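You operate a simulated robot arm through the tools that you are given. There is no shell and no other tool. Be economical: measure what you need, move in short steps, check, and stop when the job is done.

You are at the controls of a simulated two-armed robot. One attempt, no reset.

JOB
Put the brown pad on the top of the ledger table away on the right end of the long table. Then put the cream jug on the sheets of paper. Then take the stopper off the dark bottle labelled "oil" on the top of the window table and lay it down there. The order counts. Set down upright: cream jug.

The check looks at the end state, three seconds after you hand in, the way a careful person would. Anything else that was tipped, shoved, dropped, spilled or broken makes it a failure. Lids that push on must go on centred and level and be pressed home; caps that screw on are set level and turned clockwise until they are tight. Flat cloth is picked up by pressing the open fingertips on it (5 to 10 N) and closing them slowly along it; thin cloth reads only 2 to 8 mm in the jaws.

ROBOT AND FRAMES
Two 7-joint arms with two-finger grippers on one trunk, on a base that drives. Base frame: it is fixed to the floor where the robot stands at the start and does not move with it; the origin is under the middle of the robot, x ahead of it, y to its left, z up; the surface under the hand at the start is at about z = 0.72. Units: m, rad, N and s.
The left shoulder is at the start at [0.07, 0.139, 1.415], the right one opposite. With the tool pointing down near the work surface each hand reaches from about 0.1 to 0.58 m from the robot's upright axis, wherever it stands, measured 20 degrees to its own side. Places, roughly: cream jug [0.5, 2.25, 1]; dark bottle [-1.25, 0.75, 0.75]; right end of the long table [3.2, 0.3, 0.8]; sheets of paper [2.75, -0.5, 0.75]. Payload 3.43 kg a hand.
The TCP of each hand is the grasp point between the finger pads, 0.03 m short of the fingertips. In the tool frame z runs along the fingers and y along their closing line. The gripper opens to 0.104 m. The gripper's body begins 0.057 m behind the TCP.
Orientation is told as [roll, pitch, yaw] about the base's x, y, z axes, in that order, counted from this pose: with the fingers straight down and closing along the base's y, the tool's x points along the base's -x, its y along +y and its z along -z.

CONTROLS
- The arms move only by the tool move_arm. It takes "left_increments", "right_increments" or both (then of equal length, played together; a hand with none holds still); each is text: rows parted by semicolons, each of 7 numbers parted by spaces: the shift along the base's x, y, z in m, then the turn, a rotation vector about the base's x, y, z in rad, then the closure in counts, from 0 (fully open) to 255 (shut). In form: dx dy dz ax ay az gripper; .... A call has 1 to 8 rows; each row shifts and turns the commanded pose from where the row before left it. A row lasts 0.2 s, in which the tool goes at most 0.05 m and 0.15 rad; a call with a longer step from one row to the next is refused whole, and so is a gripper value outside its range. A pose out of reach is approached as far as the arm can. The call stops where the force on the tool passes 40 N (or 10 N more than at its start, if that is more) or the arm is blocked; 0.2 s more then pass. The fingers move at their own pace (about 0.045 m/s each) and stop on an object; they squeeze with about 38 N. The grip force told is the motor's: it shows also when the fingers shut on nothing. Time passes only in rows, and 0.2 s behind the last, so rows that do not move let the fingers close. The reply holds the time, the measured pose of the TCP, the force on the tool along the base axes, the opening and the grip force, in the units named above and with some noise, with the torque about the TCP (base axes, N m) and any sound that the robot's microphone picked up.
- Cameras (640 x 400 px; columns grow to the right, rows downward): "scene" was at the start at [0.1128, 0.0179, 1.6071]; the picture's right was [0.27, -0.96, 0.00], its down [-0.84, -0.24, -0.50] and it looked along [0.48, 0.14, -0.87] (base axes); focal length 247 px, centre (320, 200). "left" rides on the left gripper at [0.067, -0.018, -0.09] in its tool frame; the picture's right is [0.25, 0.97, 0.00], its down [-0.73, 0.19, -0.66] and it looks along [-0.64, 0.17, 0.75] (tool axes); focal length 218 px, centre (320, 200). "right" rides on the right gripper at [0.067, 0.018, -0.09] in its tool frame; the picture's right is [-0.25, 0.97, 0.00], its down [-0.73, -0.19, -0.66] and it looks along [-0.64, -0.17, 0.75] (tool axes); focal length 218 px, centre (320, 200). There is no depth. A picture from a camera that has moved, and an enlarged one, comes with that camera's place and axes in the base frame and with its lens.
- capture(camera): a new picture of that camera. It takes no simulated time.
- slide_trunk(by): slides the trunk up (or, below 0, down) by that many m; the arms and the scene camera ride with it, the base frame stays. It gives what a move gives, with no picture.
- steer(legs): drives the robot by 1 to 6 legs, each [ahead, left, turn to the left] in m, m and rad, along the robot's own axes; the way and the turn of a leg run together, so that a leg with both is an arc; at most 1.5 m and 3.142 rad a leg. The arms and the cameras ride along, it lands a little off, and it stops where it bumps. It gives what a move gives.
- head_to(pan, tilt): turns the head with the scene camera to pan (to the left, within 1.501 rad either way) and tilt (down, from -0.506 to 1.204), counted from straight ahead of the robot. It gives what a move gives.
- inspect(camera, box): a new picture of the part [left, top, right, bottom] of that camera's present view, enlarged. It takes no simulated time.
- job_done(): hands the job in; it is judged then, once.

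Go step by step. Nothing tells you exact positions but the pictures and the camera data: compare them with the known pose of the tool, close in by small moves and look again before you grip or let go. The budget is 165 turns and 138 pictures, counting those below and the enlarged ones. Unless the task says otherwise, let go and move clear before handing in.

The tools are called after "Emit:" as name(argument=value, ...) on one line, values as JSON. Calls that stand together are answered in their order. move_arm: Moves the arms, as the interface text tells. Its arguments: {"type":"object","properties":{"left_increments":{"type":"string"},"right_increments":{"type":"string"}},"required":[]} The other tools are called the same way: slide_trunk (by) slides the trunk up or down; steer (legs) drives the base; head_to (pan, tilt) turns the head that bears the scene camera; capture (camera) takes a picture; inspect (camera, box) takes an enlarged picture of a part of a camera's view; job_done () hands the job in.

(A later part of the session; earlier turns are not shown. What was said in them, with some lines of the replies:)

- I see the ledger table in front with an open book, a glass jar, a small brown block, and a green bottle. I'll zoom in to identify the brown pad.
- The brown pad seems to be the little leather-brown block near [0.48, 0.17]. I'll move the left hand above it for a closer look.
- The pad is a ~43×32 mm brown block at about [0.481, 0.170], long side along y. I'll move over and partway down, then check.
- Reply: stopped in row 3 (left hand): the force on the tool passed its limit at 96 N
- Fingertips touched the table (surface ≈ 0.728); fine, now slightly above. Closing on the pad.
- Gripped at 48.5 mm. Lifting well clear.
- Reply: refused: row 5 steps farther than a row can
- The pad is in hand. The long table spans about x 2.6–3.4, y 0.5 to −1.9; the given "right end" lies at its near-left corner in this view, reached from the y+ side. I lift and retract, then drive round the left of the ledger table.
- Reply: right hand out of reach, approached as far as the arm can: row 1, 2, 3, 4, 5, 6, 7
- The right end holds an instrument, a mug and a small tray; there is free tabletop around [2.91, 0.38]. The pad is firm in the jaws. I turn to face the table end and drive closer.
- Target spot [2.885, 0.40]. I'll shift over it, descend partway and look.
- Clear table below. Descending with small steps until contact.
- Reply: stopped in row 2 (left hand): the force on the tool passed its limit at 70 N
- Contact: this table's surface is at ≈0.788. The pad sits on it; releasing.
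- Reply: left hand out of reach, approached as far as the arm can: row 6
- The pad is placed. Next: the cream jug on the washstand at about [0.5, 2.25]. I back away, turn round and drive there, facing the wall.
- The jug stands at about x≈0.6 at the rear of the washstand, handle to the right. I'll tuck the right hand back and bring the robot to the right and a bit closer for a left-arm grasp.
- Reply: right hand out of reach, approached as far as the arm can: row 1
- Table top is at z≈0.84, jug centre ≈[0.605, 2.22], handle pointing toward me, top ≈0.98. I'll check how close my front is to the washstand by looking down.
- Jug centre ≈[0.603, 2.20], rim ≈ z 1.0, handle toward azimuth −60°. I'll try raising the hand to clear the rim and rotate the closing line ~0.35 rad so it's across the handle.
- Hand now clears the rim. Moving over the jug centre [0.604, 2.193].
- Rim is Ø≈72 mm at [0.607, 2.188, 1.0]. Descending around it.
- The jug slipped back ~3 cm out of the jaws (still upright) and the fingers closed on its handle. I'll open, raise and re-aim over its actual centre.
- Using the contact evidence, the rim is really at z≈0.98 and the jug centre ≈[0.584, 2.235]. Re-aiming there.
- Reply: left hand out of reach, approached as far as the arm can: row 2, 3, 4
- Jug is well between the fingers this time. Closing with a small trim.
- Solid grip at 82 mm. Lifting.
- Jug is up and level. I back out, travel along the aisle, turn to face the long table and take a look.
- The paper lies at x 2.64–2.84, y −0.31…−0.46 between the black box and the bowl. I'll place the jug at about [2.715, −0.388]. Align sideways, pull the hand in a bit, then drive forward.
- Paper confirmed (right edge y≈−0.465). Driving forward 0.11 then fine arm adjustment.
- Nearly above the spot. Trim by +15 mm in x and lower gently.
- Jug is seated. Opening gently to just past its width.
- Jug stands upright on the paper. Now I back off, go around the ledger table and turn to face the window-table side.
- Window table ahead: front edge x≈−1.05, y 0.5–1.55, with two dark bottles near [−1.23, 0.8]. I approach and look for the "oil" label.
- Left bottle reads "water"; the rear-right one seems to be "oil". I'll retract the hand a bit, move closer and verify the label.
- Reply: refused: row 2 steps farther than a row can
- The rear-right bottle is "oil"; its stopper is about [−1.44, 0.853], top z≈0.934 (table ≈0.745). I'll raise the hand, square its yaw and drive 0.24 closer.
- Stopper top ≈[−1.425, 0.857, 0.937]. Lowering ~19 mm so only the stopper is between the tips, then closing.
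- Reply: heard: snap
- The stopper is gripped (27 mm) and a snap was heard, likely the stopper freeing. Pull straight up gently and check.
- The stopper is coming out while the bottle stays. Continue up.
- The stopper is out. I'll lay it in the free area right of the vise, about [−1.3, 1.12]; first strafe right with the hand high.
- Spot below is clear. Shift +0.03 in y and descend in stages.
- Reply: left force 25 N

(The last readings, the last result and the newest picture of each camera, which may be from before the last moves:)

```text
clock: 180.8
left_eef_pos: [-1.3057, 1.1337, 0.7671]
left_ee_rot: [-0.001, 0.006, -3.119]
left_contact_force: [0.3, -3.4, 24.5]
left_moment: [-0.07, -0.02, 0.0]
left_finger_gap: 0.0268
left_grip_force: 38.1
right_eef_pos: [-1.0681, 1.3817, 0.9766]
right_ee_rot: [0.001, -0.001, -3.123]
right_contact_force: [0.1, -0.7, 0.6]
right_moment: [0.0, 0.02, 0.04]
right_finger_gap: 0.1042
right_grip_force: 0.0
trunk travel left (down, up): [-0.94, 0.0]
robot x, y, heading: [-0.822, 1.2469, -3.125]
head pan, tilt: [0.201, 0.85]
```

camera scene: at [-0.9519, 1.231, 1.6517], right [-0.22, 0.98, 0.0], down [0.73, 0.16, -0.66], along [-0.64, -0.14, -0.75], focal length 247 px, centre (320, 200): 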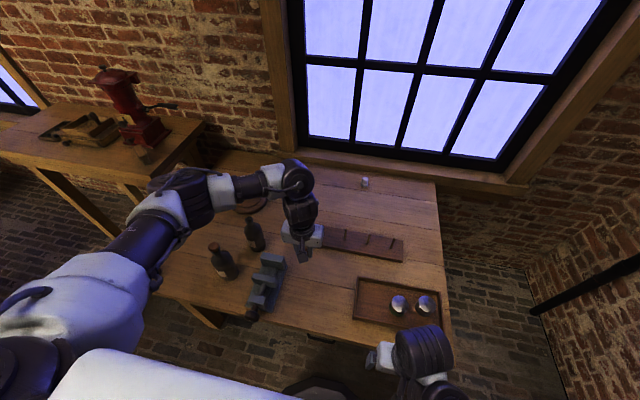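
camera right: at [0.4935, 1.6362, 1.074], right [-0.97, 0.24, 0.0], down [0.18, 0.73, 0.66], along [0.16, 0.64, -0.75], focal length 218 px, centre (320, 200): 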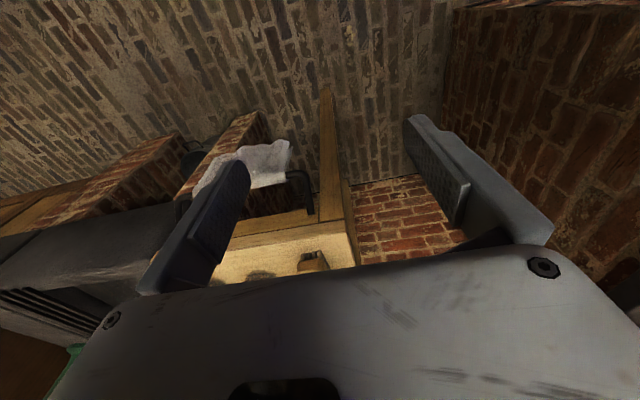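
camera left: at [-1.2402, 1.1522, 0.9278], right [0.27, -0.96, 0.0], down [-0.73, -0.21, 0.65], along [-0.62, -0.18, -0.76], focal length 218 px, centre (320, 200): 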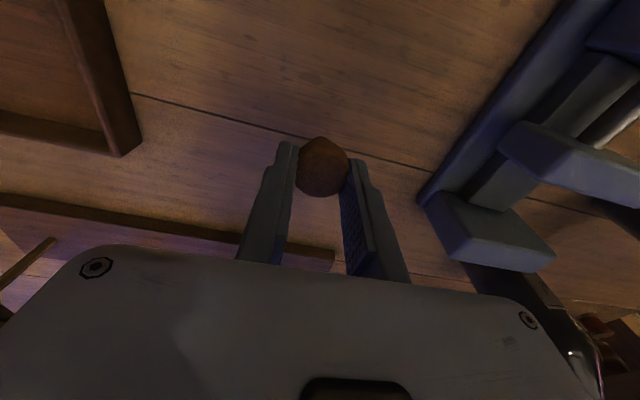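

Contact with the table (24 N). Ease up a hair and release slowly.

Emit:
move_arm(left_increments="0 0 0.002 0 0 0 255;0 0 0 0 0 0 180;0 0 0 0 0 0 170;0 0 0 0 0 0 155;0 0 0 0 0 0 140;0 0 0 0 0 0 130")

Emit:
inspect(camera="left", box=[200, 60, 440, 240])

```text
clock: 182.2
left_eef_pos: [-1.3044, 1.1367, 0.7687]
left_ee_rot: [-0.001, 0.007, -3.122]
left_contact_force: [4.6, 10.4, 17.4]
left_moment: [-0.11, 0.09, -0.12]
left_finger_gap: 0.0414
left_grip_force: 0.0
right_eef_pos: [-1.0679, 1.3852, 0.9759]
right_ee_rot: [0.001, 0.001, -3.123]
right_contact_force: [0.0, -0.3, 0.1]
right_moment: [-0.01, 0.0, 0.01]
right_finger_gap: 0.1041
right_grip_force: 0.0
trunk travel left (down, up): [-0.94, 0.0]
robot x, y, heading: [-0.8246, 1.2486, -3.124]
head pan, tilt: [0.201, 0.85]
```

```text
2.22 times, centred on (320, 150) of left
camera zoom: at [-1.2379, 1.1558, 0.8605], right [0.27, -0.96, 0.0], down [-0.73, -0.21, 0.65], along [-0.63, -0.18, -0.76], focal length 485 px, centre (320, 311)
```

zoom: 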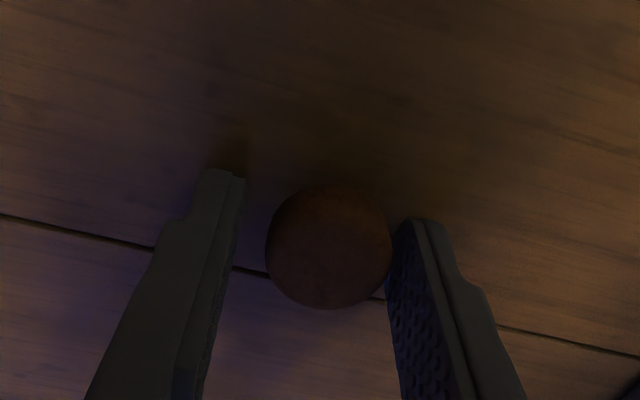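

Fingertips are resting on the table; stopper stands free. Raise slightly, open wider, then lift clear.

Emit:
move_arm(left_increments="0 0 0.004 0 0 0 130;0 0 0 0 0 0 110;0 0 0 0 0 0 90;0 0 0 0 0 0 70;0 0 0 0 0 0 70")

Emit:
inspect(camera="left", box=[200, 60, 440, 240])

```text
clock: 183.6
left_eef_pos: [-1.3039, 1.1333, 0.774]
left_ee_rot: [0.0, 0.006, -3.121]
left_contact_force: [10.3, -0.9, 22.7]
left_moment: [-0.96, -0.14, 0.2]
left_finger_gap: 0.0727
left_grip_force: 0.1
right_eef_pos: [-1.0679, 1.3826, 0.9765]
right_ee_rot: [0.002, -0.002, -3.122]
right_contact_force: [0.9, 0.4, 0.0]
right_moment: [0.01, 0.03, 0.01]
right_finger_gap: 0.1041
right_grip_force: 0.1
trunk travel left (down, up): [-0.94, 0.0]
robot x, y, heading: [-0.8206, 1.2458, -3.122]
head pan, tilt: [0.201, 0.85]
stopped in row 5 (left hand): the force on the tool passed its limit at 42 N (the readings are from after the stop); the commanded pose is now the measured one
```

```text
2.22 times, centred on (320, 150) of left
camera zoom: at [-1.2377, 1.1531, 0.8659], right [0.27, -0.96, 0.0], down [-0.73, -0.21, 0.65], along [-0.63, -0.18, -0.76], focal length 485 px, centre (320, 311)
```

zoom: 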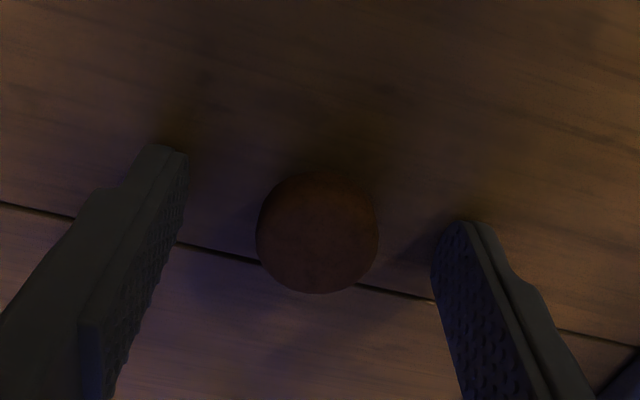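

Emit:
move_arm(left_increments="0 0 0.005 0 0 0 70;0 0 0.01 0 0 0 70;0 0 0 0 0 0 70")

Emit:
capture(camera="left")

Emit:
inspect(camera="scene", box=[250, 210, 370, 310])

```text
clock: 184.4
left_eef_pos: [-1.3066, 1.1338, 0.7853]
left_ee_rot: [-0.002, 0.006, -3.119]
left_contact_force: [0.4, 0.6, -0.1]
left_moment: [0.01, 0.01, -0.01]
left_finger_gap: 0.0753
left_grip_force: 0.0
right_eef_pos: [-1.0693, 1.382, 0.9754]
right_ee_rot: [0.002, 0.002, -3.123]
right_contact_force: [-0.5, -0.2, -0.1]
right_moment: [0.01, -0.01, 0.03]
right_finger_gap: 0.1039
right_grip_force: 0.0
trunk travel left (down, up): [-0.94, 0.0]
robot x, y, heading: [-0.8227, 1.2457, -3.126]
head pan, tilt: [0.201, 0.85]
```

```text
34 pictures are left
camera left: at [-1.2412, 1.153, 0.8781], right [0.27, -0.96, 0.0], down [-0.73, -0.21, 0.65], along [-0.63, -0.18, -0.76], focal length 218 px, centre (320, 200)
```

left: 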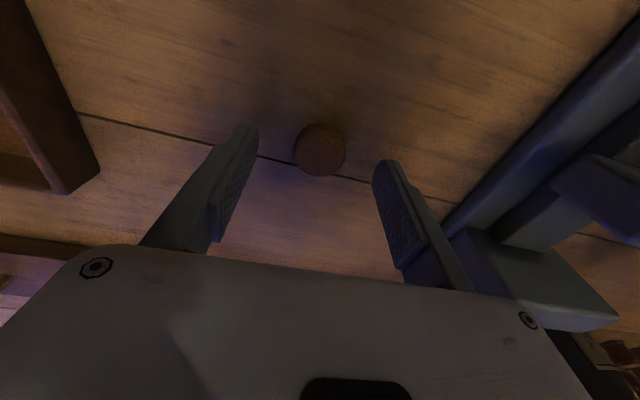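

```text
4.00 times, centred on (310, 260) of scene
camera zoom: at [-0.951, 1.2318, 1.6517], right [-0.22, 0.98, 0.0], down [0.73, 0.16, -0.66], along [-0.64, -0.14, -0.75], focal length 988 px, centre (360, -40)
```

zoom: 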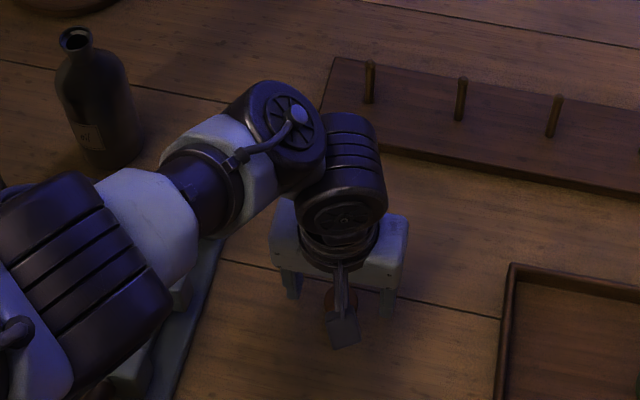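

Emit:
move_arm(left_increments="0 0 0.03 0 0 0 70;0 0 0.045 0 0 0 70;0 0 0.045 0 0 0 70;0 0 0.045 0 0 0 70;0 0 0.045 0 0 0 70;0.02 0 0 0 0 0 70;0 0 0 0 0 0 70")

Emit:
inspect(camera="scene", box=[250, 210, 370, 310])

Emit:
capture(camera="left")

```text
clock: 186.2
left_eef_pos: [-1.2914, 1.1001, 0.9979]
left_ee_rot: [0.049, -0.003, -3.101]
left_contact_force: [0.6, -0.6, 0.4]
left_moment: [0.01, 0.03, 0.02]
left_finger_gap: 0.0755
left_grip_force: 0.0
right_eef_pos: [-1.069, 1.3811, 0.9746]
right_ee_rot: [0.001, 0.002, -3.123]
right_contact_force: [-0.2, -1.0, -0.8]
right_moment: [0.03, 0.01, -0.01]
right_finger_gap: 0.1041
right_grip_force: 0.0
trunk travel left (down, up): [-0.94, 0.0]
robot x, y, heading: [-0.8298, 1.2507, -3.124]
head pan, tilt: [0.201, 0.85]
stopped in row 7 (left hand): the arm was blocked; the commanded pose is now the measured one
```

```text
4.00 times, centred on (310, 260) of scene
camera zoom: at [-0.9502, 1.2302, 1.6519], right [-0.22, 0.98, 0.0], down [0.73, 0.16, -0.66], along [-0.64, -0.14, -0.75], focal length 988 px, centre (360, -40)
```

zoom: 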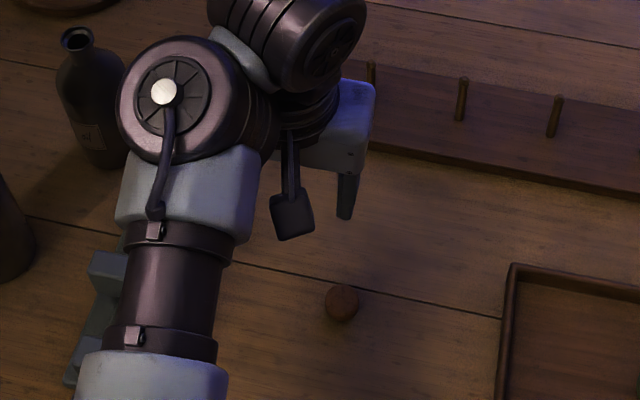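

```text
31 pictures are left
camera left: at [-1.2247, 1.1256, 1.088], right [0.29, -0.96, 0.05], down [-0.72, -0.19, 0.67], along [-0.63, -0.23, -0.74], focal length 218 px, centre (320, 200)
```

left: 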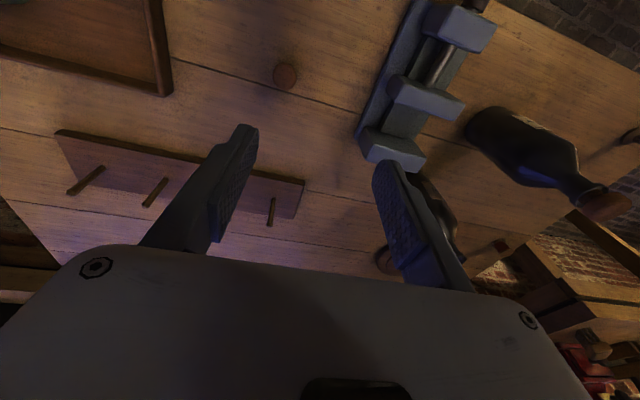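

The stopper stands free on the table. The arm is folded against itself but clear; I back the robot away and check the whole table.

Emit:
steer(legs=[[-0.45, 0, 0]])

Emit:
head_to(pan=0.1, tilt=0.72)

Emit:
capture(camera="scene")

```text
clock: 188.9
left_eef_pos: [-0.8403, 1.1091, 0.9978]
left_ee_rot: [0.048, -0.001, -3.094]
left_contact_force: [0.0, 0.0, 0.5]
left_moment: [0.01, -0.01, 0.02]
left_finger_gap: 0.0756
left_grip_force: 0.0
right_eef_pos: [-0.6202, 1.3911, 0.975]
right_ee_rot: [-0.001, 0.003, -3.114]
right_contact_force: [-0.2, -0.6, 0.4]
right_moment: [0.01, -0.02, 0.01]
right_finger_gap: 0.104
right_grip_force: 0.1
trunk travel left (down, up): [-0.94, 0.0]
robot x, y, heading: [-0.3707, 1.2622, -3.112]
head pan, tilt: [0.201, 0.85]
```

```text
clock: 189.6
left_eef_pos: [-0.8385, 1.108, 0.9984]
left_ee_rot: [0.049, -0.002, -3.094]
left_contact_force: [-0.3, 0.1, -0.7]
left_moment: [0.02, 0.03, 0.02]
left_finger_gap: 0.0754
left_grip_force: 0.0
right_eef_pos: [-0.6189, 1.3914, 0.9746]
right_ee_rot: [0.001, 0.004, -3.114]
right_contact_force: [-0.6, -0.1, 1.1]
right_moment: [-0.03, -0.01, -0.01]
right_finger_gap: 0.1043
right_grip_force: 0.0
trunk travel left (down, up): [-0.94, 0.0]
robot x, y, heading: [-0.3716, 1.2597, -3.112]
head pan, tilt: [0.099, 0.721]
```

```text
30 pictures are left
camera scene: at [-0.5058, 1.2482, 1.6622], right [-0.13, 0.99, 0.0], down [0.65, 0.08, -0.75], along [-0.74, -0.1, -0.66], focal length 247 px, centre (320, 200)
```

scene: 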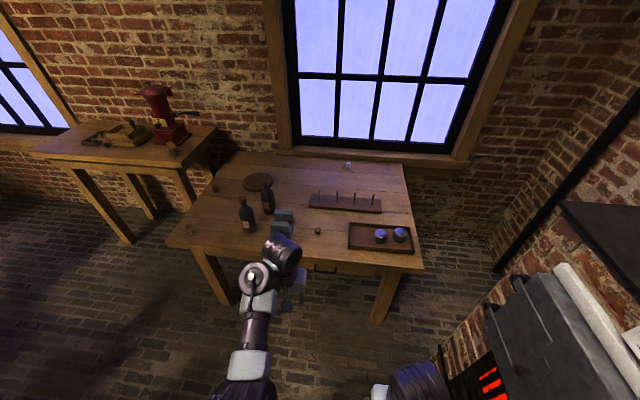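

Emit:
inspect(camera="scene", box=[220, 160, 380, 260])

```text
4.00 times, centred on (300, 210) of scene
camera zoom: at [-0.5058, 1.2482, 1.6622], right [-0.13, 0.99, 0.0], down [0.65, 0.08, -0.75], along [-0.74, -0.1, -0.66], focal length 988 px, centre (400, 160)
```

zoom: 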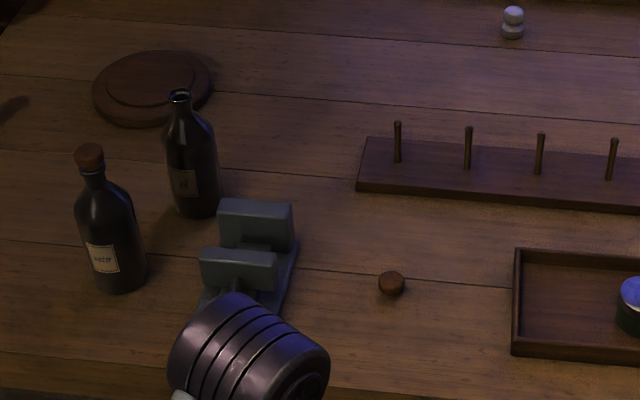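

The stopper stands on the window table, both bottles and the vise are where they were, and the jug and pad were left as placed. Both hands are clear, so I'm handing in.

Emit:
job_done()

```text
The job is handed in.
```

I did all three steps in the order you gave and handed the job in; the result of the check hasn't come back.

- **Brown pad:** it lies on the end of the long table at about [2.88, 0.40], the end your coordinates gave as the right end. An instrument, a mug and a small tray fill much of that end, so I set it on the nearest clear patch. That is about 0.3 m from the point you gave.
- **Cream jug:** it stands upright on the sheets of paper. My first grip on it missed and pushed it about 3 cm across the washstand, but it stayed upright and touched nothing that I could see.
- **Oil stopper:** I read the "oil" label, pulled the stopper and left it standing on the window table, to the right of the vise. There was a snap as the fingers closed on it; it then came out cleanly and looked whole afterwards.

While setting the stopper down, the hand briefly pressed on something at about 42 N, either the table or the edge of the vise. In later pictures the vise and both bottles had not visibly moved.
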